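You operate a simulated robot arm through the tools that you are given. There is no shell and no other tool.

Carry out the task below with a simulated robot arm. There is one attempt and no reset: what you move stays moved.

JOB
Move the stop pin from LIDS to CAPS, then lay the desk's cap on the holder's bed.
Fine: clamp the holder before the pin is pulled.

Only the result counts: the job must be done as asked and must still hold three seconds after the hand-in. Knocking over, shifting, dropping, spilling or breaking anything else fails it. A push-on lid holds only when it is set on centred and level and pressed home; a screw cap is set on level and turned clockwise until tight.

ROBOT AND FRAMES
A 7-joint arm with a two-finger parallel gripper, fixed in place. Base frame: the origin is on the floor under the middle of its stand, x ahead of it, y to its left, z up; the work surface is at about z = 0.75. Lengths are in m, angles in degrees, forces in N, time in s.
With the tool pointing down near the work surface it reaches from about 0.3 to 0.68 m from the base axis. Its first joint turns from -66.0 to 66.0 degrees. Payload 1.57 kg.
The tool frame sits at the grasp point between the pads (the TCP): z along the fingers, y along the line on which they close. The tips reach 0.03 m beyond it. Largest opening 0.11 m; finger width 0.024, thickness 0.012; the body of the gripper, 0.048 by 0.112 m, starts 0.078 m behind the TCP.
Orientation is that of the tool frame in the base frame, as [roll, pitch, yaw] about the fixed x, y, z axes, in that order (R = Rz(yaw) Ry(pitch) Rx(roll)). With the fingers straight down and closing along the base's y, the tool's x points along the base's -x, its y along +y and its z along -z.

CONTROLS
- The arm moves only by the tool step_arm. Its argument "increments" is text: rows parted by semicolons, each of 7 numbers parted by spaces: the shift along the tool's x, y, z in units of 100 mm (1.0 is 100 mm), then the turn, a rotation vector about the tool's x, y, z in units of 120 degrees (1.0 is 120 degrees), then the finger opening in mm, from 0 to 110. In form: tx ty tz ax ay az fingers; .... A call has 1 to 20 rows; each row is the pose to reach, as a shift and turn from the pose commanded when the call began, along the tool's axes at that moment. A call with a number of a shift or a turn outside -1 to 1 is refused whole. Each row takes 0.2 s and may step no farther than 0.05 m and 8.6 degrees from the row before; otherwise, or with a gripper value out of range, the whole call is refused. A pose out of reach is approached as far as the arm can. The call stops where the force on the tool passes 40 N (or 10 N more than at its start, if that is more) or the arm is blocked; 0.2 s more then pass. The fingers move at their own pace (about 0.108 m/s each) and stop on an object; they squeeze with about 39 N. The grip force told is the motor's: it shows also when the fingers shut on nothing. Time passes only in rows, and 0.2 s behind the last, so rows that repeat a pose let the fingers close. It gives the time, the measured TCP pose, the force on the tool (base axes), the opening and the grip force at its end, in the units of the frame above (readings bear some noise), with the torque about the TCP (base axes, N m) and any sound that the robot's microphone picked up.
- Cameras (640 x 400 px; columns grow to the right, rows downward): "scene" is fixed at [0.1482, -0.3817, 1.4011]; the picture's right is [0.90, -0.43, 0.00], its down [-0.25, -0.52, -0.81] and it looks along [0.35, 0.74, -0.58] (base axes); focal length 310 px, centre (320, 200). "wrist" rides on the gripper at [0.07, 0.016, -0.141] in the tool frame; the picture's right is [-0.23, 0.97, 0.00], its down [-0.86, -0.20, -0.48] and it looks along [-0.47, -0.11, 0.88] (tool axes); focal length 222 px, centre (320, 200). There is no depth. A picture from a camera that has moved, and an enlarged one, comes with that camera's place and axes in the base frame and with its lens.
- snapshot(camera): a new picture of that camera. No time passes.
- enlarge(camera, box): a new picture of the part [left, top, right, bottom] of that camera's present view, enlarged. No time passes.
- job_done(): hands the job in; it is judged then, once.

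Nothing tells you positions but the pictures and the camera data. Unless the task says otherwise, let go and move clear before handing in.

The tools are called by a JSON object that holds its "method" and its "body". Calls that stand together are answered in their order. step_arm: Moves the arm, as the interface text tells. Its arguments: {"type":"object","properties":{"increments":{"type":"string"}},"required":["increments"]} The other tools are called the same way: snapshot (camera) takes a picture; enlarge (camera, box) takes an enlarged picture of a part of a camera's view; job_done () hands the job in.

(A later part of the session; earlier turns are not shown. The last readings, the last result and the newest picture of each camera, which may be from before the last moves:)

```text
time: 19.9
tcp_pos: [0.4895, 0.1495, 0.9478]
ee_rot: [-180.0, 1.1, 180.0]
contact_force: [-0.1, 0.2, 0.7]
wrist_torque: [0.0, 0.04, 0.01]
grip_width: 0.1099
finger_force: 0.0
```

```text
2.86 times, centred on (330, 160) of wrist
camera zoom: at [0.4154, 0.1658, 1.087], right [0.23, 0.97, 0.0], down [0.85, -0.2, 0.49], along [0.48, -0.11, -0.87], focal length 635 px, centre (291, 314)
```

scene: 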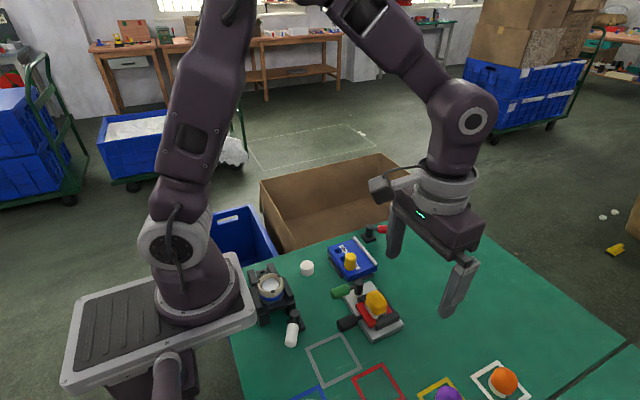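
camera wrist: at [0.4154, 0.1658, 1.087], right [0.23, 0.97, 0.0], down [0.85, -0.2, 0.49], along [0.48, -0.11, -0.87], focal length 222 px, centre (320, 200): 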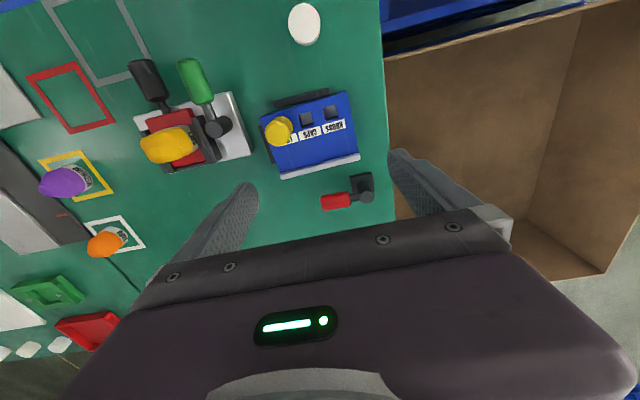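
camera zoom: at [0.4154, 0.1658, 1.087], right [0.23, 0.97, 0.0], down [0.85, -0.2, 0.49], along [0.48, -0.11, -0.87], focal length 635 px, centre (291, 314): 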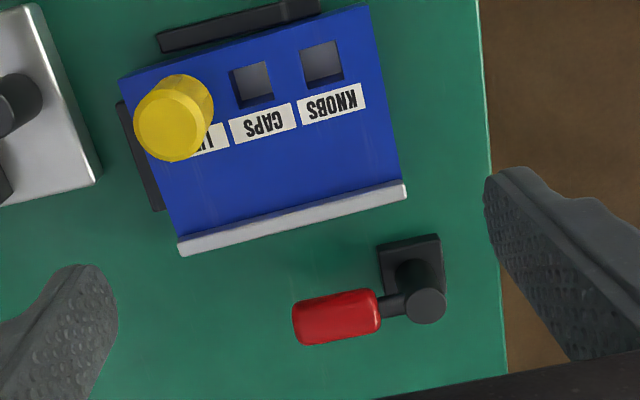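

The block is rotated about 2.9° counter-clockwise from its starting pose (bar edge now (0.535, 0.081)–(0.531, 0.198)), and the lever is at -90°, parallel to the ledge, likely its end stop. I'll gently push the block's -y end back with closed fingertips and see whether it is still loose.

{"method": "step_arm", "body": {"increments": "-0.3 -0.2 0 0 0.0092 0 60; -0.6 -0.4 0.1 0 0.0092 0 30; -0.885 -0.615 0.28 0 0.0092 0 0; -0.885 -0.615 0.28 0 0.0092 0 0"}}

{"method": "step_arm", "body": {"increments": "0 0 0.4 0 0 0 0; 0 0 0.7 0 0 0 0; 0 0 0.7 0 0 0 0"}}

{"method": "snapshot", "body": {"camera": "wrist"}}

{"method": "enlarge", "body": {"camera": "scene", "box": [320, 200, 430, 290]}}

```text
time: 20.9
tcp_pos: [0.5782, 0.085, 0.9222]
ee_rot: [-179.9, -0.1, 179.9]
contact_force: [-0.1, 0.7, -0.2]
wrist_torque: [-0.03, -0.02, 0.02]
grip_width: 0.0
finger_force: 21.2
```

```text
time: 21.6
tcp_pos: [0.5792, 0.0862, 0.8529]
ee_rot: [179.9, 0.0, 179.9]
contact_force: [-0.2, 0.0, 0.3]
wrist_torque: [0.0, -0.02, -0.02]
grip_width: 0.0001
finger_force: 21.2
```

```text
taken
camera wrist: at [0.5087, 0.1042, 0.9939], right [0.23, 0.97, 0.0], down [0.86, -0.2, 0.48], along [0.47, -0.11, -0.88], focal length 222 px, centre (320, 200)
```

wrist: 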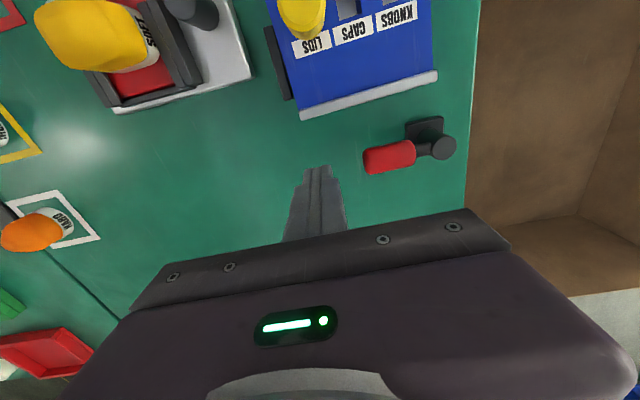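

```text
4.44 times, centred on (375, 245) of scene
camera zoom: at [0.1482, -0.3817, 1.4011], right [0.9, -0.43, 0.0], down [-0.25, -0.52, -0.81], along [0.35, 0.74, -0.58], focal length 1378 px, centre (76, 0)
```

zoom: 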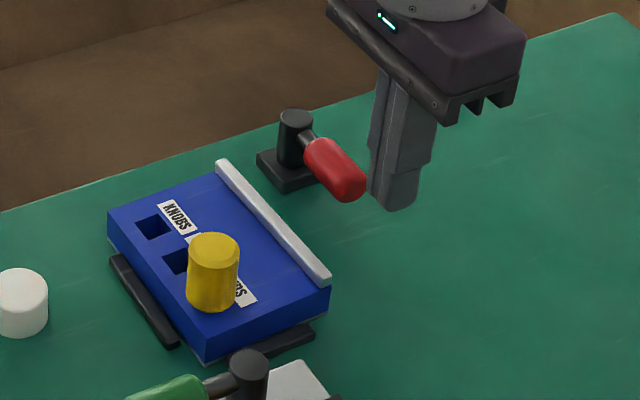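

The closed fingertips are clear of the lever and in front of the block's -y end. I'll lower them and approach the ledge slowly.

{"method": "step_arm", "body": {"increments": "0 0 0.3 0 0 0 0; 0 0 0.57 0 0 0 0; 0.15 0 0.57 0 0 0 0; 0.25 0 0.57 0 0 0 0; 0.28 0 0.57 0 0 0 0; 0.30 0 0.57 0 0 0 0; 0.32 0 0.57 0 0 0 0"}}

{"method": "enlarge", "body": {"camera": "wrist", "box": [220, 0, 460, 220]}}

{"method": "enlarge", "body": {"camera": "scene", "box": [320, 200, 430, 290]}}

```text
time: 23.2
tcp_pos: [0.5458, 0.0866, 0.7958]
ee_rot: [179.9, 0.0, 179.8]
contact_force: [4.6, -1.0, -0.8]
wrist_torque: [-0.02, -0.11, 0.05]
grip_width: 0.0
finger_force: 21.3
```

```text
1.82 times, centred on (340, 110) of wrist
camera zoom: at [0.4755, 0.1042, 0.9354], right [0.23, 0.97, 0.0], down [0.85, -0.2, 0.48], along [0.47, -0.11, -0.88], focal length 404 px, centre (284, 364)
```

zoom: 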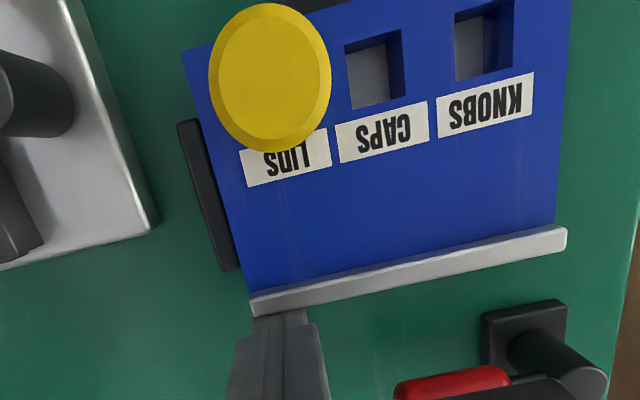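

```text
4.44 times, centred on (375, 245) of scene
camera zoom: at [0.1483, -0.3818, 1.4011], right [0.9, -0.43, 0.0], down [-0.25, -0.52, -0.81], along [0.35, 0.74, -0.58], focal length 1378 px, centre (76, 0)
```

zoom: 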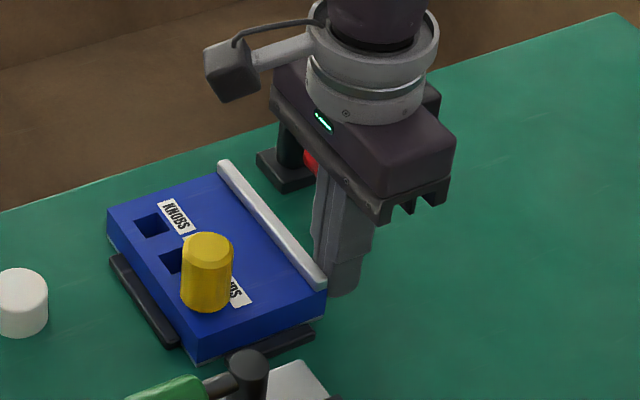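

The block was loose (moved under ~5 N) and its ledge is now back at its original angle, so the lever at -90° has not clamped it. I'll back off and test pushing the lever from its +x side only, with closed fingers well away from the block.

{"method": "step_arm", "body": {"increments": "-0.15 0 0 0 0 0 0; -0.3 0 0 0 0 0 0; -0.4 0 -0.4 0 0 0 0; -0.6 0.3 -0.6 0 0 0 0; -0.7 0.55 -0.6 0 0 0 0; -0.7 0.55 -0.6 0 0 0 0"}}

{"method": "snapshot", "body": {"camera": "wrist"}}

{"method": "enlarge", "body": {"camera": "scene", "box": [320, 200, 430, 290]}}

```text
time: 24.6
tcp_pos: [0.6129, 0.1424, 0.8527]
ee_rot: [-179.8, -0.1, 180.0]
contact_force: [0.1, -0.1, -0.7]
wrist_torque: [0.0, -0.02, -0.01]
grip_width: 0.0
finger_force: 21.0
```

```text
taken
camera wrist: at [0.5441, 0.1602, 0.9944], right [0.23, 0.97, 0.0], down [0.86, -0.2, 0.48], along [0.46, -0.11, -0.88], focal length 222 px, centre (320, 200)
```

wrist: 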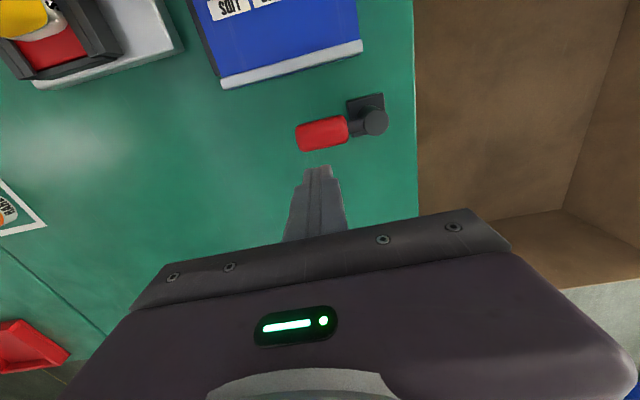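

```text
4.44 times, centred on (375, 245) of scene
camera zoom: at [0.1482, -0.3817, 1.4011], right [0.9, -0.43, 0.0], down [-0.25, -0.52, -0.81], along [0.35, 0.74, -0.58], focal length 1378 px, centre (76, 0)
```

zoom: 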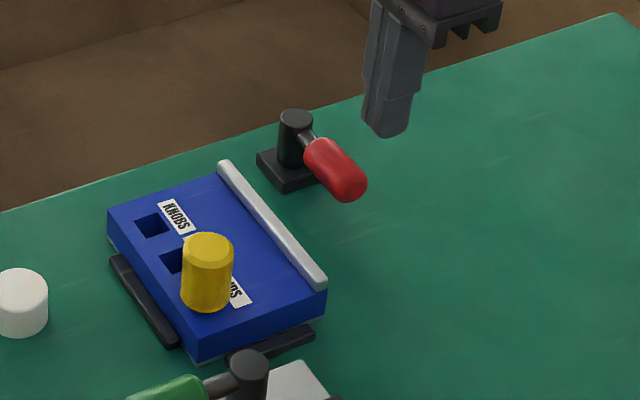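

Block pose looks restored. Now I'll lower beside the handle's +x side and press it toward -x to see whether it turns further clockwise.

{"method": "step_arm", "body": {"increments": "0 0 0.3 0 0 0 0; 0 0 0.5 0 0 0 0; 0.05 0 0.5 0 0 0 0; 0.08 0 0.5 0 0 0 0; 0.11 0 0.5 0 0 0 0"}}

{"method": "enlarge", "body": {"camera": "scene", "box": [320, 200, 430, 290]}}

{"method": "snapshot", "body": {"camera": "wrist"}}

```text
time: 25.8
tcp_pos: [0.6108, 0.1415, 0.806]
ee_rot: [179.8, 1.0, 179.9]
contact_force: [4.6, -0.1, 0.2]
wrist_torque: [-0.07, -0.09, 0.01]
grip_width: 0.0001
finger_force: 21.2
stopped in row 5: the force on the tool passed its limit at 45 N (the readings are from after the stop); the commanded pose is now the measured one
```

```text
4.44 times, centred on (375, 245) of scene
camera zoom: at [0.1483, -0.3817, 1.4011], right [0.9, -0.43, 0.0], down [-0.25, -0.52, -0.81], along [0.35, 0.74, -0.58], focal length 1378 px, centre (76, 0)
```

zoom: 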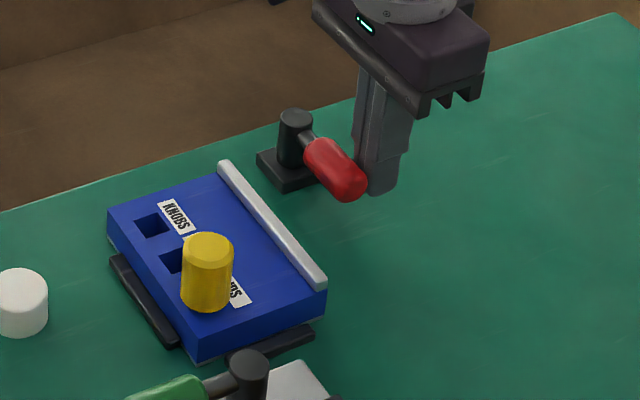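

```text
taken
camera wrist: at [0.5384, 0.1576, 0.9458], right [0.23, 0.97, 0.01], down [0.85, -0.2, 0.49], along [0.48, -0.11, -0.87], focal length 222 px, centre (320, 200)
```

wrist: 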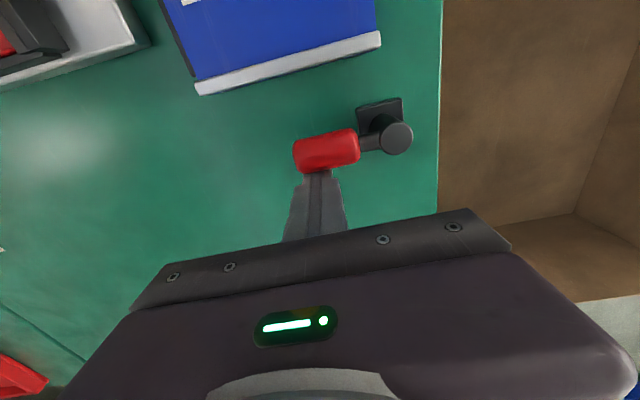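

The lever is at a hard stop at -90° and the block was still loose there, so clamping must be toward the other end (or it was partly open at the start). I'll go round to the handle's -x side and swing it counter-clockwise.

{"method": "step_arm", "body": {"increments": "-0.05 0 0 0 0.0083 0 0; -0.05 0 -0.3 0 0.0083 0 0; -0.05 0 -0.6 0 0.0083 0 0; 0.25 0.02 -0.6 0 0.0083 0 0; 0.54 0.05 -0.6 0 0.0083 0 0; 0.54 0.05 -0.6 0 0.0083 0 0"}}

{"method": "snapshot", "body": {"camera": "wrist"}}

```text
time: 27.2
tcp_pos: [0.5552, 0.1452, 0.8643]
ee_rot: [179.9, -0.1, 179.8]
contact_force: [0.0, 0.0, -0.5]
wrist_torque: [0.02, 0.01, 0.0]
grip_width: 0.0001
finger_force: 21.0
```

```text
taken
camera wrist: at [0.485, 0.162, 1.0056], right [0.23, 0.97, 0.0], down [0.86, -0.2, 0.48], along [0.46, -0.11, -0.88], focal length 222 px, centre (320, 200)
```

wrist: 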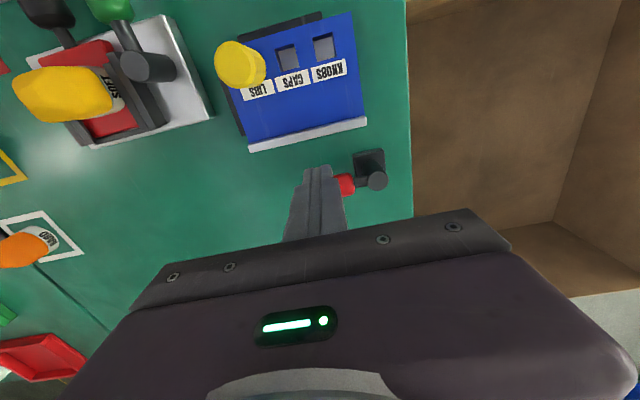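

I'm between the block and the handle with clearance. I'll lower and swing the handle counter-clockwise along its arc, back to about its starting angle first.

{"method": "step_arm", "body": {"increments": "0 0 0.3 0 0 0 0; 0 0 0.6 0 0 0 0; -0.032 0.02 0.6 0 0 0 0; -0.123 -0.012 0.6 0 0 0 0; -0.219 -0.034 0.6 0 0 0 0; -0.317 -0.038 0.6 0 0 0 0; -0.414 -0.025 0.6 0 0 0 0; -0.508 0.005 0.6 0 0 0 0; -0.595 0.05 0.6 0 0 0 0"}}

{"method": "snapshot", "body": {"camera": "wrist"}}

{"method": "enlarge", "body": {"camera": "scene", "box": [320, 200, 430, 290]}}

```text
time: 29.2
tcp_pos: [0.6146, 0.151, 0.8043]
ee_rot: [179.9, -0.1, 180.0]
contact_force: [-4.4, -0.8, 0.4]
wrist_torque: [0.02, 0.0, 0.01]
grip_width: 0.0004
finger_force: 20.8
```

```text
taken
camera wrist: at [0.5448, 0.1672, 0.9453], right [0.23, 0.97, 0.0], down [0.86, -0.2, 0.48], along [0.46, -0.11, -0.88], focal length 222 px, centre (320, 200)
```

wrist: 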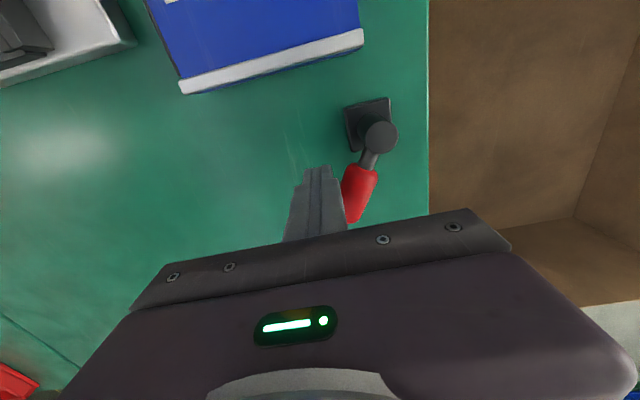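

```text
4.44 times, centred on (375, 245) of scene
camera zoom: at [0.1481, -0.3818, 1.4011], right [0.9, -0.43, 0.0], down [-0.25, -0.52, -0.81], along [0.35, 0.74, -0.58], focal length 1378 px, centre (76, 0)
```

zoom: 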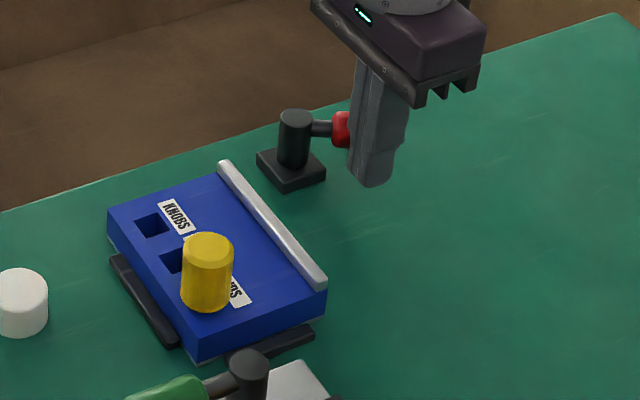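

The handle is back at its starting angle (~-30°), pushing with ~4 N. I'll continue counter-clockwise past it and watch for a stop or sound.

{"method": "step_arm", "body": {"increments": "-0.079 0.052 0 0 0 0 0; -0.145 0.124 0 0 0 0 0; -0.198 0.207 0 0 0 0 0; -0.236 0.298 0 0 0 0 0"}}

{"method": "snapshot", "body": {"camera": "wrist"}}

{"method": "enlarge", "body": {"camera": "scene", "box": [320, 200, 430, 290]}}

```text
time: 29.6
tcp_pos: [0.6159, 0.1495, 0.8034]
ee_rot: [-179.5, -1.0, 179.8]
contact_force: [-5.0, -5.4, 3.6]
wrist_torque: [-0.07, 0.03, 0.02]
grip_width: 0.0
finger_force: 21.2
stopped in row 1: the force on the tool passed its limit at 53 N (the readings are from after the stop); the commanded pose is now the measured one
```

```text
taken
camera wrist: at [0.5485, 0.1687, 0.9455], right [0.23, 0.97, -0.01], down [0.86, -0.2, 0.46], along [0.45, -0.12, -0.89], focal length 222 px, centre (320, 200)
```

wrist: 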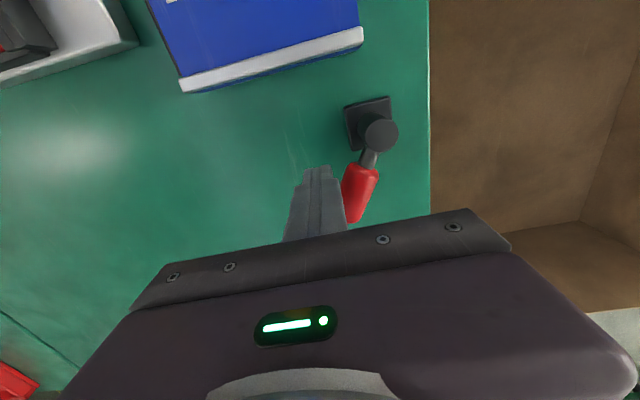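

```text
4.44 times, centred on (375, 245) of scene
camera zoom: at [0.148, -0.3819, 1.4011], right [0.9, -0.43, 0.0], down [-0.25, -0.52, -0.81], along [0.35, 0.74, -0.58], focal length 1378 px, centre (76, 0)
```

zoom: 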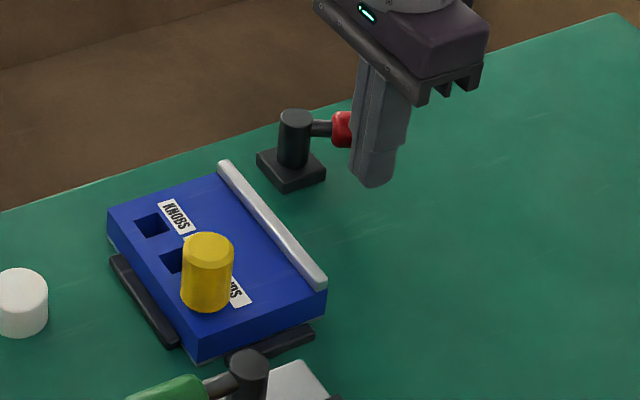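

The lever's travel is just -30° (start, open) to -90° (hard stop), so -90° must be its clamped end; possibly it didn't take because the block was skewed then. With the block straight again, I'll swing it back to -90° using closed fingers on the outer side only.

{"method": "step_arm", "body": {"increments": "0.05 -0.08 0 -0.004 -0.008 0 0; 0.05 -0.08 -0.3 -0.004 -0.008 0 0; 0.05 -0.08 -0.6 -0.004 -0.008 0 0; 0 0.2 -0.6 -0.004 -0.008 0 0; -0.22 0.53 -0.6 -0.004 -0.008 0 0; -0.22 0.53 -0.6 -0.004 -0.008 0 0"}}

{"method": "snapshot", "body": {"camera": "wrist"}}

```text
time: 31.0
tcp_pos: [0.6395, 0.2039, 0.8642]
ee_rot: [179.9, -0.1, 179.9]
contact_force: [0.1, -0.4, 0.1]
wrist_torque: [-0.02, -0.01, 0.0]
grip_width: 0.0
finger_force: 20.7
```

```text
taken
camera wrist: at [0.5693, 0.2218, 1.0042], right [0.23, 0.97, 0.0], down [0.85, -0.2, 0.48], along [0.47, -0.11, -0.88], focal length 222 px, centre (320, 200)
```

wrist: 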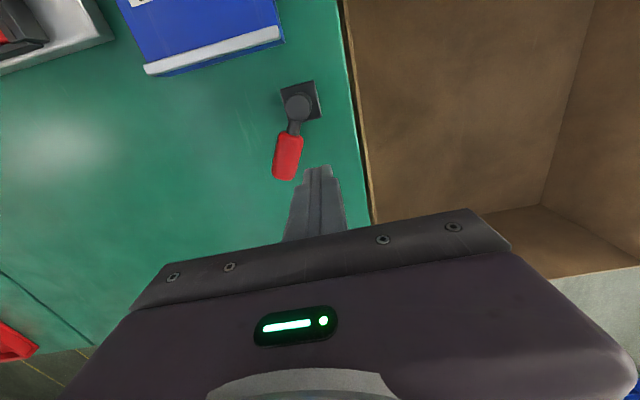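

The closed fingers are on the outer side of the handle. I'll lower and sweep it clockwise to its -90° stop.

{"method": "step_arm", "body": {"increments": "0 0 0.3 0 0 0 0; 0 0 0.6 0 0 0 0; 0.03 -0.06 0.6 0 0 0 0; 0.039 -0.152 0.6 0 0 0 0; 0.063 -0.24 0.6 0 0 0 0; 0.101 -0.322 0.6 0 0 0 0; 0.153 -0.396 0.6 0 0 0 0; 0.217 -0.46 0.6 0 0 0 0; 0.25 -0.49 0.6 0 0 0 0; 0.291 -0.512 0.6 0 0 0 0; 0.315 -0.524 0.6 0 0 0 0; 0.335 -0.524 0.6 0 0 0 0"}}

{"method": "snapshot", "body": {"camera": "wrist"}}

{"method": "enlarge", "body": {"camera": "scene", "box": [320, 210, 410, 290]}}

```text
time: 33.6
tcp_pos: [0.611, 0.1532, 0.8037]
ee_rot: [179.7, 0.9, 179.8]
contact_force: [5.2, 0.3, -1.9]
wrist_torque: [0.04, -0.06, 0.06]
grip_width: 0.0
finger_force: 21.6
stopped in row 12: the force on the tool passed its limit at 43 N (the readings are from after the stop); the commanded pose is now the measured one
```

```text
taken
camera wrist: at [0.5387, 0.1697, 0.9445], right [0.23, 0.97, 0.01], down [0.85, -0.2, 0.49], along [0.48, -0.1, -0.87], focal length 222 px, centre (320, 200)
```

wrist: 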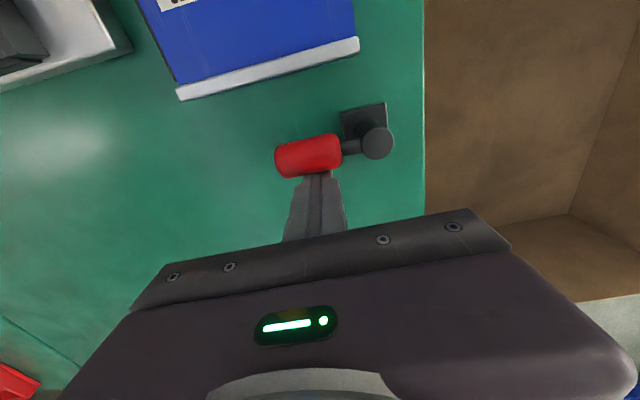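

```text
5.00 times, centred on (365, 250) of scene
camera zoom: at [0.1483, -0.3817, 1.4011], right [0.9, -0.43, 0.0], down [-0.25, -0.52, -0.81], along [0.35, 0.74, -0.58], focal length 1550 px, centre (95, -50)
```

zoom: 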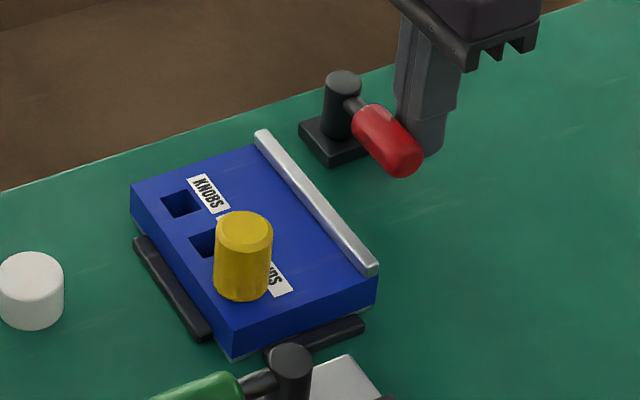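

Lever is at its -90° stop again with the block straight (about 3.5 mm toward +y from its start). I'll test the hold with a light push on the block's +y face toward -y, which is also the direction that would restore it.

{"method": "step_arm", "body": {"increments": "-0.08 0 0 0 0.0075 0 0; -0.08 0 -0.35 0 0.0075 0 0; -0.08 0.1 -0.7 0 0.0075 0 0; 0.3 0.4 -0.7 0 0.0075 0 0; 0.6 0.6 -0.7 0 0.0075 0 0; 0.9 0.72 -0.7 0 0.0075 0 0; 1.0 0.73 -0.7 0 0.0075 0 0; 1.0 0.73 -0.7 0 0.0075 0 0"}}

{"method": "snapshot", "body": {"camera": "wrist"}}

{"method": "enlarge", "body": {"camera": "wrist", "box": [200, 60, 440, 230]}}

```text
time: 35.4
tcp_pos: [0.5104, 0.2272, 0.8735]
ee_rot: [179.7, -0.2, -180.0]
contact_force: [-0.5, 0.1, 0.0]
wrist_torque: [0.04, 0.0, -0.02]
grip_width: 0.0
finger_force: 21.2
```

```text
taken
camera wrist: at [0.4409, 0.2432, 1.0141], right [0.23, 0.97, 0.01], down [0.86, -0.2, 0.48], along [0.46, -0.1, -0.88], focal length 222 px, centre (320, 200)
```

wrist: 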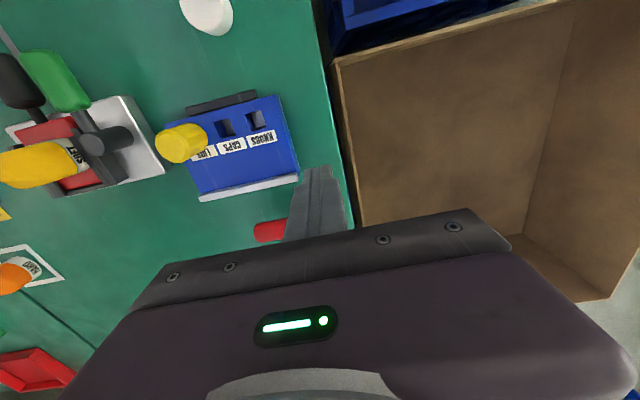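

```text
2.35 times, centred on (320, 145) of wrist
camera zoom: at [0.4409, 0.2432, 1.0141], right [0.23, 0.97, 0.01], down [0.86, -0.2, 0.48], along [0.46, -0.1, -0.88], focal length 523 px, centre (320, 329)
```

zoom: 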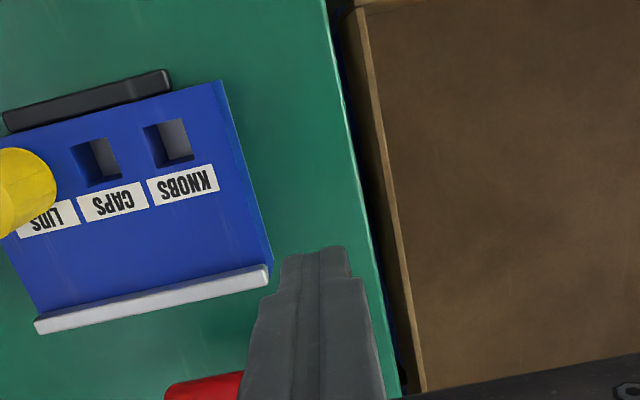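

The +y face of the block is at about y = 0.199; I'm beside it. I'll lower next to that face and push lightly toward -y in millimetre steps.

{"method": "step_arm", "body": {"increments": "0.254 0 0.2 0 0 0 0; 0.254 0 0.5 0 0 0 0; 0.254 0 0.76 0 0 0 0; 0.254 -0.1 0.76 0 0 0 0; 0.254 -0.14 0.76 0 0 0 0; 0.254 -0.16 0.76 0 0 0 0; 0.254 -0.17 0.76 0 0 0 0"}}

{"method": "enlarge", "body": {"camera": "wrist", "box": [160, 60, 440, 230]}}

{"method": "enlarge", "body": {"camera": "scene", "box": [320, 210, 410, 290]}}

```text
time: 37.0
tcp_pos: [0.4848, 0.2096, 0.7969]
ee_rot: [179.7, -0.1, 180.0]
contact_force: [0.4, 0.4, 0.2]
wrist_torque: [0.01, -0.02, 0.0]
grip_width: 0.0
finger_force: 21.0
```

```text
2.29 times, centred on (300, 145) of wrist
camera zoom: at [0.4142, 0.2261, 0.9382], right [0.23, 0.97, 0.0], down [0.86, -0.2, 0.48], along [0.46, -0.1, -0.88], focal length 508 px, centre (366, 326)
```

zoom: 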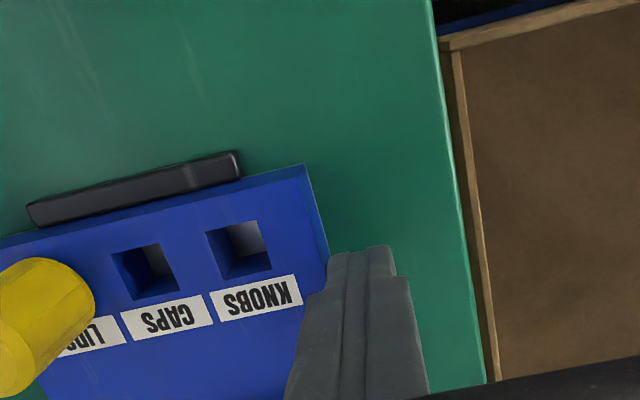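

```text
5.00 times, centred on (365, 250) of scene
camera zoom: at [0.1482, -0.3817, 1.4011], right [0.9, -0.43, 0.0], down [-0.25, -0.52, -0.81], along [0.35, 0.74, -0.58], focal length 1550 px, centre (95, -50)
```

zoom: 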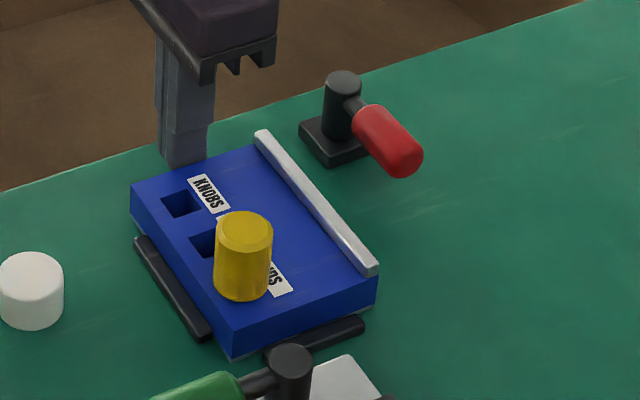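

No contact yet. I'll continue in 1 mm steps.

{"method": "step_arm", "body": {"increments": "0 -0.01 0 0 0 0 0; 0 -0.02 0 0 0 0 0; 0 -0.03 0 0 0 0 0"}}

{"method": "step_arm", "body": {"increments": "0 -0.01 0 0 0 0 0; 0 -0.02 0 0 0 0 0"}}

{"method": "enlarge", "body": {"camera": "scene", "box": [320, 210, 410, 290]}}

```text
time: 37.8
tcp_pos: [0.4848, 0.2082, 0.7975]
ee_rot: [179.7, -0.1, 179.8]
contact_force: [-0.3, 0.4, -0.7]
wrist_torque: [0.02, -0.02, 0.0]
grip_width: 0.0
finger_force: 20.8
```

```text
time: 38.4
tcp_pos: [0.4836, 0.2047, 0.7972]
ee_rot: [179.7, -0.1, 179.9]
contact_force: [-0.2, 1.2, -0.1]
wrist_torque: [0.06, 0.0, 0.03]
grip_width: 0.0002
finger_force: 21.3
```

```text
5.00 times, centred on (365, 250) of scene
camera zoom: at [0.1482, -0.3817, 1.4011], right [0.9, -0.43, 0.0], down [-0.25, -0.52, -0.81], along [0.35, 0.74, -0.58], focal length 1550 px, centre (95, -50)
```

zoom: 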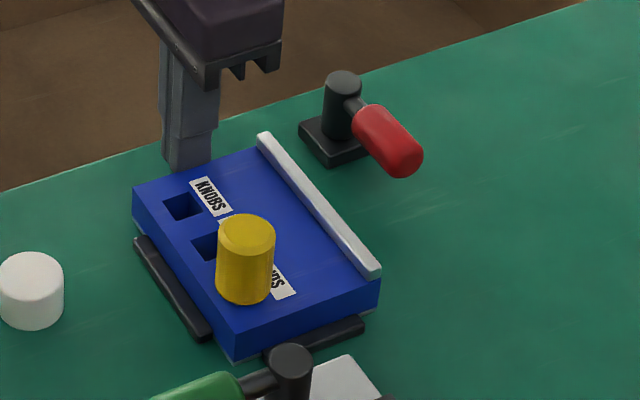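

The block still slides under ~1 N with the lever at -90°, and it is now back within about a millimetre of its starting place. Let me look closely at how it sits against its fences and re-examine the other levers.

{"method": "enlarge", "body": {"camera": "scene", "box": [335, 240, 385, 290]}}

{"method": "enlarge", "body": {"camera": "wrist", "box": [60, 60, 320, 230]}}

{"method": "enlarge", "body": {"camera": "scene", "box": [340, 215, 400, 255]}}

```text
8.00 times, centred on (360, 265) of scene
camera zoom: at [0.1482, -0.3817, 1.4011], right [0.9, -0.43, 0.0], down [-0.25, -0.52, -0.81], along [0.35, 0.74, -0.58], focal length 2480 px, centre (0, -320)
```

zoom: 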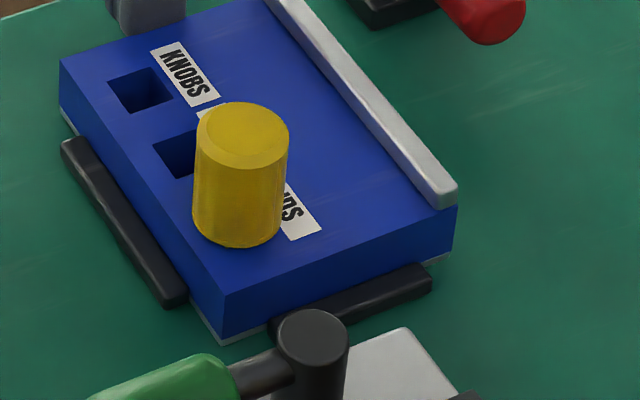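

```text
2.35 times, centred on (190, 145) of wrist
camera zoom: at [0.4143, 0.2213, 0.9385], right [0.23, 0.97, 0.0], down [0.86, -0.2, 0.48], along [0.46, -0.1, -0.88], focal length 523 px, centre (626, 329)
```

zoom: 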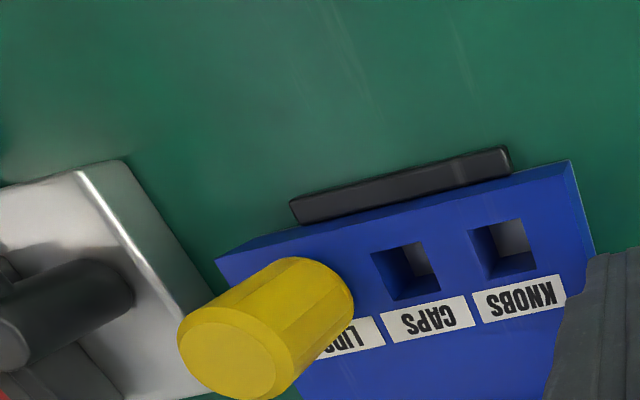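

```text
10.00 times, centred on (370, 235) of scene
camera zoom: at [0.1482, -0.3817, 1.4011], right [0.9, -0.43, 0.0], down [-0.25, -0.52, -0.81], along [0.35, 0.74, -0.58], focal length 3101 px, centre (-180, -150)
```

zoom: 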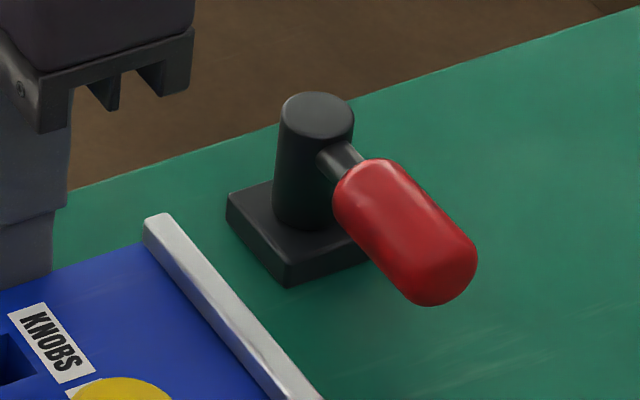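

The block sits snug beside its fences on a thin base plate. I'll press 1 mm more toward the -y fence to see whether it is now held (force rises) or slides.

{"method": "step_arm", "body": {"increments": "0 -0.01 0 0 0 0 0; 0 -0.01 0 0 0 0 0"}}

{"method": "enlarge", "body": {"camera": "scene", "box": [320, 210, 410, 290]}}

```text
time: 39.0
tcp_pos: [0.4834, 0.2035, 0.7978]
ee_rot: [179.6, -0.2, 179.8]
contact_force: [1.5, 3.6, -0.3]
wrist_torque: [0.09, -0.02, 0.04]
grip_width: 0.0
finger_force: 21.3
```

```text
5.00 times, centred on (365, 250) of scene
camera zoom: at [0.1483, -0.3817, 1.4011], right [0.9, -0.43, 0.0], down [-0.25, -0.52, -0.81], along [0.35, 0.74, -0.58], focal length 1550 px, centre (95, -50)
```

zoom: 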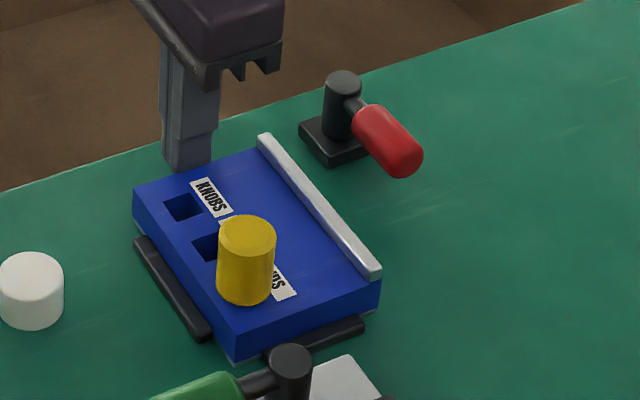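

The block is now seated and pushing gives rising force (3.6 N), likely against the -y fence. Next I'll back away and swing the lever to its other end to test the block in that state.

{"method": "step_arm", "body": {"increments": "0 0.1 0 0 0 0 0; 0 0.15 -0.3 0 0 0 0; 0 0.15 -0.67 0.003 0 0 0; -0.3 0 -0.67 0.003 0 0 0; -0.6 -0.3 -0.67 0.003 0 0 0; -0.72 -0.58 -0.67 0.003 0 0 0; -0.72 -0.58 -0.67 0.003 0 0 0"}}

{"method": "snapshot", "body": {"camera": "wrist"}}

```text
time: 40.6
tcp_pos: [0.5568, 0.1441, 0.8645]
ee_rot: [180.0, -0.1, 179.9]
contact_force: [-0.8, 0.3, 0.1]
wrist_torque: [0.01, 0.01, 0.01]
grip_width: 0.0
finger_force: 21.3
```

```text
taken
camera wrist: at [0.4869, 0.1619, 1.0052], right [0.23, 0.97, 0.0], down [0.86, -0.2, 0.48], along [0.46, -0.11, -0.88], focal length 222 px, centre (320, 200)
```

wrist: 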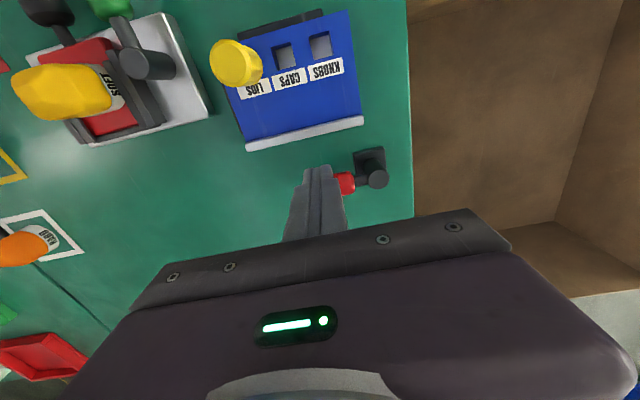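

Before opening the lever I'll test the freshly seated block with the lever closed: touch down on the bed just inside the silver ledge and nudge the ledge +x by a millimetre.

{"method": "step_arm", "body": {"increments": "0.3 0 0 0 0 0 0; 0.57 0 0 0 0 0 0; 0.57 0 0.3 0 0 0 0; 0.57 0 0.45 0 0 0 0; 0.57 0 0.50 0 0 0 0; 0.57 0 0.52 0 0 0 0"}}

{"method": "snapshot", "body": {"camera": "wrist"}}

{"method": "enlarge", "body": {"camera": "scene", "box": [320, 210, 410, 290]}}

```text
time: 42.0
tcp_pos: [0.5005, 0.1441, 0.8119]
ee_rot: [179.9, -0.1, 179.9]
contact_force: [0.3, 0.1, 0.8]
wrist_torque: [0.0, 0.02, 0.02]
grip_width: 0.0001
finger_force: 21.5
```

```text
taken
camera wrist: at [0.4297, 0.1621, 0.9526], right [0.23, 0.97, 0.0], down [0.86, -0.2, 0.48], along [0.46, -0.11, -0.88], focal length 222 px, centre (320, 200)
```

wrist: 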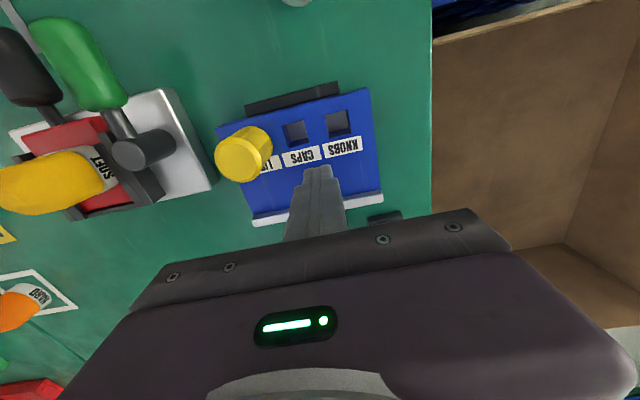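

```text
5.00 times, centred on (365, 250) of scene
camera zoom: at [0.1482, -0.3817, 1.4011], right [0.9, -0.43, 0.0], down [-0.25, -0.52, -0.81], along [0.35, 0.74, -0.58], focal length 1550 px, centre (95, -50)
```

zoom: 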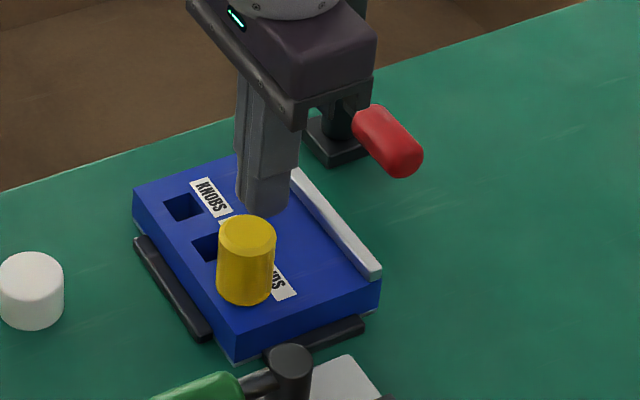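

No contact at tip height 0.782. I'll step down in 1 mm increments to find the bed.

{"method": "step_arm", "body": {"increments": "0 0 0.01 0 0 0 0; 0 0 0.02 0 0 0 0"}}

{"method": "step_arm", "body": {"increments": "0 0 0.01 0 0 0 0; 0 0 0.02 0 0 0 0"}}

```text
time: 42.6
tcp_pos: [0.4995, 0.146, 0.8083]
ee_rot: [180.0, -0.1, 180.0]
contact_force: [0.6, 0.6, 0.1]
wrist_torque: [-0.03, -0.01, -0.03]
grip_width: 0.0
finger_force: 21.2
```

```text
time: 43.2
tcp_pos: [0.4999, 0.1475, 0.8084]
ee_rot: [180.0, -0.1, 179.9]
contact_force: [-0.3, 0.0, -0.1]
wrist_torque: [-0.04, 0.03, 0.01]
grip_width: 0.0001
finger_force: 21.6
```

{"method": "step_arm", "body": {"increments": "0 0 0.01 0 0 0 0; 0 0 0.02 0 0 0 0"}}

{"method": "step_arm", "body": {"increments": "0 0 0.01 0 0 0 0; 0 0 0.02 0 0 0 0"}}

```text
time: 43.8
tcp_pos: [0.499, 0.1452, 0.8061]
ee_rot: [-180.0, -0.1, 179.9]
contact_force: [-0.1, 1.0, -0.3]
wrist_torque: [-0.02, -0.03, -0.03]
grip_width: 0.0
finger_force: 21.4
```

```text
time: 44.4
tcp_pos: [0.4997, 0.1455, 0.8069]
ee_rot: [-180.0, -0.1, 179.9]
contact_force: [-5.6, -1.2, 34.8]
wrist_torque: [-0.03, 0.2, 0.03]
grip_width: 0.0002
finger_force: 20.5
```

The bed is at about z = 0.777. I'll lift ~3 mm and slide +x to the ledge's inner face, nudging gently.

{"method": "step_arm", "body": {"increments": "0 0 -0.035 0 0 0 0; -0.05 0 -0.035 0 0 0 0; -0.08 0 -0.035 0 0 0 0; -0.08 0 -0.035 0 0 0 0"}}

{"method": "step_arm", "body": {"increments": "-0.01 0 0 0 0 0 0; -0.02 0 0 0 0 0 0"}}

{"method": "step_arm", "body": {"increments": "-0.01 0 0 0 0 0 0; -0.02 0 0 0 0 0 0"}}

{"method": "snapshot", "body": {"camera": "wrist"}}

```text
time: 45.4
tcp_pos: [0.5066, 0.145, 0.8082]
ee_rot: [-179.9, -0.2, 179.9]
contact_force: [0.3, -0.2, 0.5]
wrist_torque: [0.0, 0.01, -0.02]
grip_width: 0.0
finger_force: 21.1
```

```text
time: 46.0
tcp_pos: [0.5092, 0.1458, 0.8071]
ee_rot: [-180.0, -0.2, 179.9]
contact_force: [0.0, -0.6, 0.2]
wrist_torque: [-0.01, 0.01, 0.04]
grip_width: 0.0001
finger_force: 21.5
```

```text
time: 46.6
tcp_pos: [0.5107, 0.1453, 0.8077]
ee_rot: [-179.9, -0.1, 179.9]
contact_force: [-0.3, 0.5, 0.3]
wrist_torque: [0.02, 0.01, 0.02]
grip_width: 0.0001
finger_force: 20.9
```

```text
taken
camera wrist: at [0.4407, 0.1625, 0.9485], right [0.23, 0.97, 0.0], down [0.86, -0.2, 0.48], along [0.46, -0.11, -0.88], focal length 222 px, centre (320, 200)
```

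wrist: 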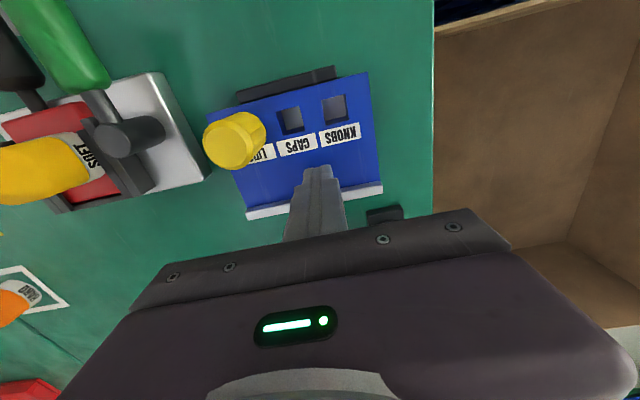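

{"method": "step_arm", "body": {"increments": "-0.01 0 0 0 0 0 0; -0.02 0 0 0 0 0 0"}}

{"method": "step_arm", "body": {"increments": "-0.01 0 0 0 0 0 0; -0.02 0 0 0 0 0 0"}}

{"method": "step_arm", "body": {"increments": "-0.01 0 0 0 0 0 0; -0.01 0 0 0 0 0 0"}}

{"method": "enlarge", "body": {"camera": "scene", "box": [320, 210, 410, 290]}}

```text
time: 47.2
tcp_pos: [0.512, 0.1456, 0.8079]
ee_rot: [-180.0, 0.0, 179.9]
contact_force: [0.0, -0.4, 0.3]
wrist_torque: [0.01, -0.03, -0.01]
grip_width: 0.0
finger_force: 21.5
```

```text
time: 47.8
tcp_pos: [0.5147, 0.1452, 0.8065]
ee_rot: [180.0, -0.1, 179.9]
contact_force: [-1.3, 0.4, -0.5]
wrist_torque: [0.01, 0.02, 0.01]
grip_width: 0.0
finger_force: 21.5
```

```text
time: 48.4
tcp_pos: [0.5148, 0.1452, 0.8069]
ee_rot: [180.0, -0.1, 179.9]
contact_force: [-1.4, 0.3, -0.1]
wrist_torque: [0.03, 0.02, 0.02]
grip_width: 0.0001
finger_force: 21.8
```

```text
5.00 times, centred on (365, 250) of scene
camera zoom: at [0.1482, -0.3817, 1.4011], right [0.9, -0.43, 0.0], down [-0.25, -0.52, -0.81], along [0.35, 0.74, -0.58], focal length 1550 px, centre (95, -50)
```

zoom: 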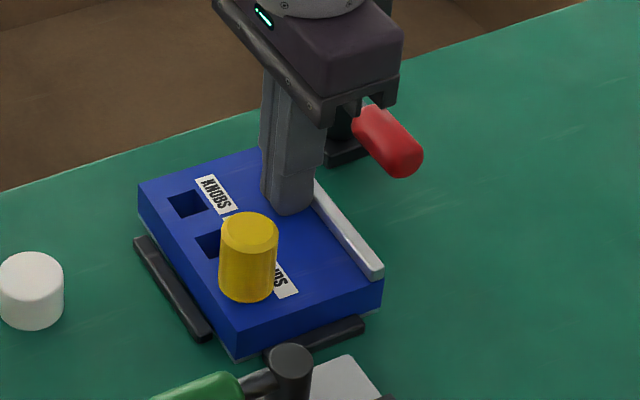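

The block slid +x under ~1.3 N, so the closed (-90°) lever does not hold it. I'll swing the lever back to -30° and test there, pushing the block back toward its fence at the same time.

{"method": "step_arm", "body": {"increments": "0.03 0 0 0 0 0 0; 0.03 0 -0.3 0 0 0 0; 0 0 -0.57 0 0 0 0; -0.42 0 -0.57 0 0 0 0; -0.42 0 -0.57 0 0 0 0"}}

{"method": "step_arm", "body": {"increments": "0 0 0.3 0 0 0 0; 0 0 0.6 0 0 0 0; -0.032 0.02 0.6 0 0 0 0; -0.123 -0.012 0.6 0 0 0 0; -0.219 -0.034 0.6 0 0 0 0; -0.317 -0.038 0.6 0 0 0 0; -0.414 -0.025 0.6 0 0 0 0; -0.508 0.005 0.6 0 0 0 0; -0.58 0.04 0.6 0 0 0 0"}}

{"method": "snapshot", "body": {"camera": "wrist"}}

```text
time: 49.6
tcp_pos: [0.5572, 0.1449, 0.8667]
ee_rot: [-179.9, -0.2, 179.9]
contact_force: [0.4, 0.1, -0.4]
wrist_torque: [0.02, 0.01, 0.01]
grip_width: 0.0
finger_force: 21.8
```

```text
time: 51.6
tcp_pos: [0.6171, 0.1493, 0.8046]
ee_rot: [-179.9, -0.1, 179.8]
contact_force: [-3.9, -2.1, 0.9]
wrist_torque: [-0.05, 0.04, 0.01]
grip_width: 0.0002
finger_force: 21.6
```

```text
taken
camera wrist: at [0.5465, 0.166, 0.9454], right [0.23, 0.97, 0.0], down [0.85, -0.2, 0.48], along [0.46, -0.11, -0.88], focal length 222 px, centre (320, 200)
```

wrist: 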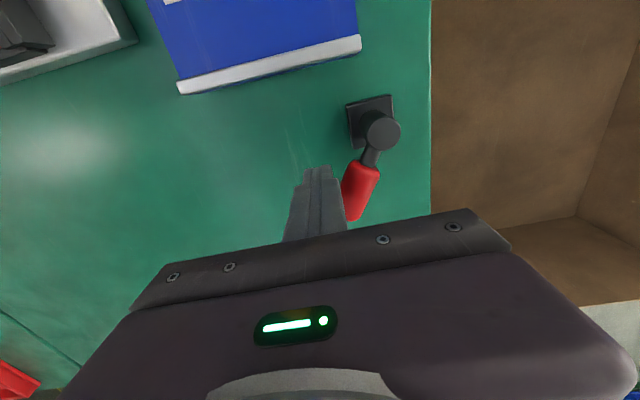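

Lever is back at -30°. Now I'll push the block's ledge gently toward -x at its centre to see whether it is held in this lever state, which also returns it toward its fence.

{"method": "step_arm", "body": {"increments": "0.05 -0.08 0 0 0 0 0; 0.3 -0.12 0.06 0 0 0 0; 0.55 -0.12 0.07 0 0 0 0; 0.62 -0.12 0.07 0 0 0 0; 0.66 -0.12 0.07 0 0 0 0; 0.66 -0.12 0.07 0 0 0 0"}}

{"method": "step_arm", "body": {"increments": "0.01 0 0 0 0 0 0; 0.02 0 0 0 0 0 0"}}

{"method": "step_arm", "body": {"increments": "0.01 0 0 0 0 0 0; 0.02 0 0 0 0 0 0"}}

{"method": "enlarge", "body": {"camera": "scene", "box": [320, 210, 410, 290]}}

```text
time: 53.0
tcp_pos: [0.5493, 0.1367, 0.7975]
ee_rot: [180.0, -0.2, 179.8]
contact_force: [-0.4, -0.3, 0.4]
wrist_torque: [-0.01, 0.0, -0.03]
grip_width: 0.0
finger_force: 21.7
```

```text
time: 53.6
tcp_pos: [0.5468, 0.1386, 0.7994]
ee_rot: [180.0, -0.1, 179.9]
contact_force: [1.1, -0.1, 0.0]
wrist_torque: [0.04, -0.05, 0.0]
grip_width: 0.0
finger_force: 21.7
```

```text
time: 54.2
tcp_pos: [0.5461, 0.1387, 0.7969]
ee_rot: [-180.0, 0.0, 179.9]
contact_force: [3.4, 1.4, 0.8]
wrist_torque: [0.06, -0.04, -0.02]
grip_width: 0.0001
finger_force: 21.1
```

```text
5.00 times, centred on (365, 250) of scene
camera zoom: at [0.1483, -0.3817, 1.4011], right [0.9, -0.43, 0.0], down [-0.25, -0.52, -0.81], along [0.35, 0.74, -0.58], focal length 1550 px, centre (95, -50)
```

zoom: 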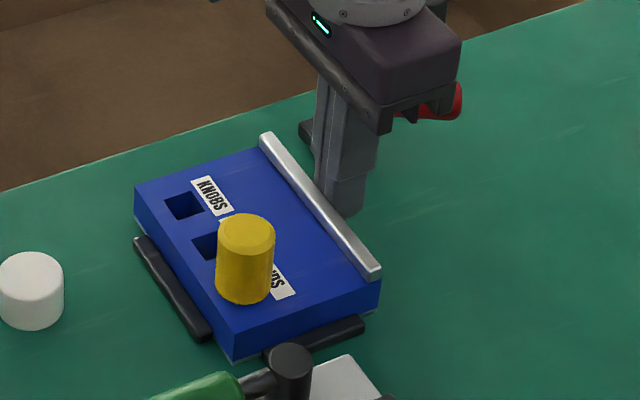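

Block is back at its original place and was also loose with the lever at -30°; perhaps the clamp only takes when the block is properly seated in the corner. I'll confirm it's seated against the -x fence with a slightly firmer press, then close the lever again.

{"method": "step_arm", "body": {"increments": "0.01 0 0 0 0 0 0; 0.01 0 0 0 0 0 0"}}

{"method": "enlarge", "body": {"camera": "wrist", "box": [160, 40, 440, 220]}}

{"method": "enlarge", "body": {"camera": "scene", "box": [335, 240, 385, 290]}}

```text
time: 54.8
tcp_pos: [0.5469, 0.1375, 0.7977]
ee_rot: [180.0, -0.1, 180.0]
contact_force: [8.4, 3.6, 1.2]
wrist_torque: [0.05, -0.14, -0.03]
grip_width: 0.0
finger_force: 21.5
```

```text
2.22 times, centred on (300, 130) of wrist
camera zoom: at [0.4757, 0.1546, 0.9381], right [0.23, 0.97, 0.0], down [0.85, -0.2, 0.48], along [0.47, -0.11, -0.88], focal length 494 px, centre (364, 356)
```

zoom: 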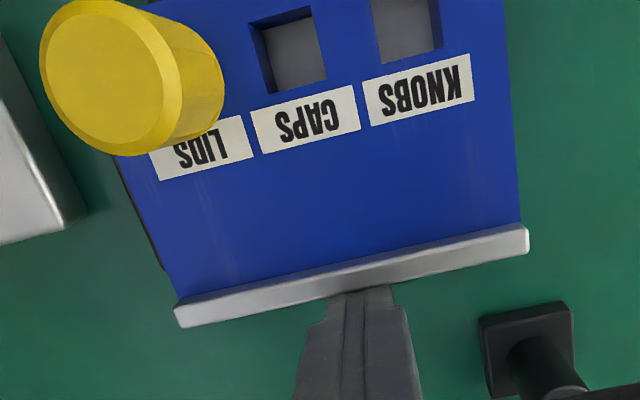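

```text
8.00 times, centred on (360, 265) of scene
camera zoom: at [0.1484, -0.3817, 1.4011], right [0.9, -0.43, 0.0], down [-0.25, -0.52, -0.81], along [0.35, 0.74, -0.58], focal length 2480 px, centre (0, -320)
```

zoom: 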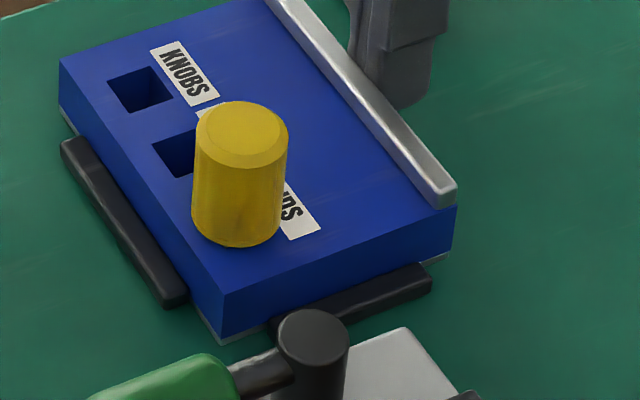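

The block is firmly seated against its fences (force rises to 8 N without motion). Now I'll go round to the outer side of the lever and close it again.

{"method": "step_arm", "body": {"increments": "-0.08 0 0 0 0 0 0; -0.15 0 -0.35 0 0 0 0; -0.2 0 -0.67 0 0 0 0; -0.5 0.3 -0.67 0 0 0 0; -0.8 0.55 -0.67 0 0 0 0; -0.93 0.665 -0.67 0 0 0 0; -0.93 0.665 -0.67 0 0 0 0"}}

{"method": "step_arm", "body": {"increments": "0 0 0.3 0 0 0 0; 0 0 0.6 0 0 0 0; 0.03 -0.06 0.6 0 0 0 0; 0.039 -0.152 0.6 0 0 0 0; 0.063 -0.24 0.6 0 0 0 0; 0.101 -0.322 0.6 0 0 0 0; 0.153 -0.396 0.6 0 0 0 0; 0.217 -0.46 0.6 0 0 0 0; 0.25 -0.49 0.6 0 0 0 0; 0.291 -0.512 0.6 0 0 0 0; 0.315 -0.524 0.6 0 0 0 0; 0.335 -0.524 0.6 0 0 0 0"}}

{"method": "snapshot", "body": {"camera": "wrist"}}

{"method": "enlarge", "body": {"camera": "scene", "box": [320, 210, 410, 290]}}

```text
time: 56.4
tcp_pos: [0.6381, 0.2042, 0.8642]
ee_rot: [-180.0, -0.1, 179.9]
contact_force: [0.1, -1.0, 0.1]
wrist_torque: [-0.03, 0.01, 0.01]
grip_width: 0.0
finger_force: 22.0
```

```text
time: 58.9
tcp_pos: [0.6121, 0.1517, 0.8062]
ee_rot: [179.9, 0.9, 179.9]
contact_force: [5.3, -0.2, -1.3]
wrist_torque: [0.05, -0.07, -0.01]
grip_width: 0.0
finger_force: 21.0
stopped in row 12: the force on the tool passed its limit at 43 N (the readings are from after the stop); the commanded pose is now the measured one
```

```text
taken
camera wrist: at [0.5387, 0.1689, 0.9454], right [0.23, 0.97, 0.01], down [0.85, -0.2, 0.49], along [0.48, -0.11, -0.87], focal length 222 px, centre (320, 200)
```

wrist: 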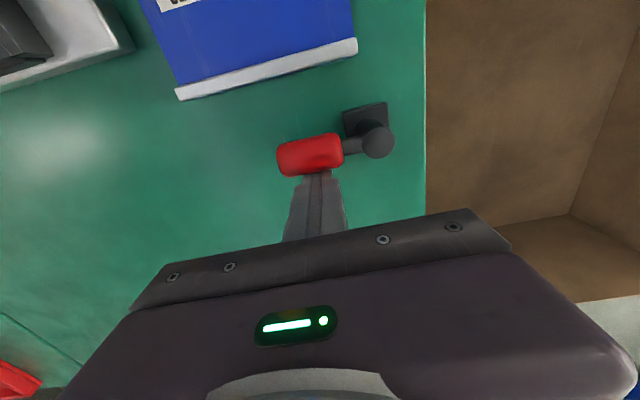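

```text
5.00 times, centred on (365, 250) of scene
camera zoom: at [0.1483, -0.3817, 1.4011], right [0.9, -0.43, 0.0], down [-0.25, -0.52, -0.81], along [0.35, 0.74, -0.58], focal length 1550 px, centre (95, -50)
```

zoom: 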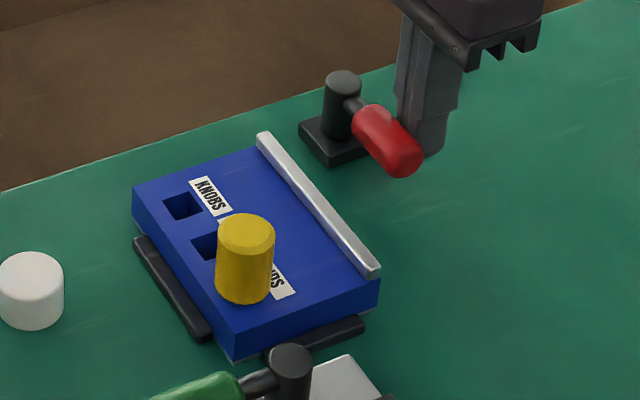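

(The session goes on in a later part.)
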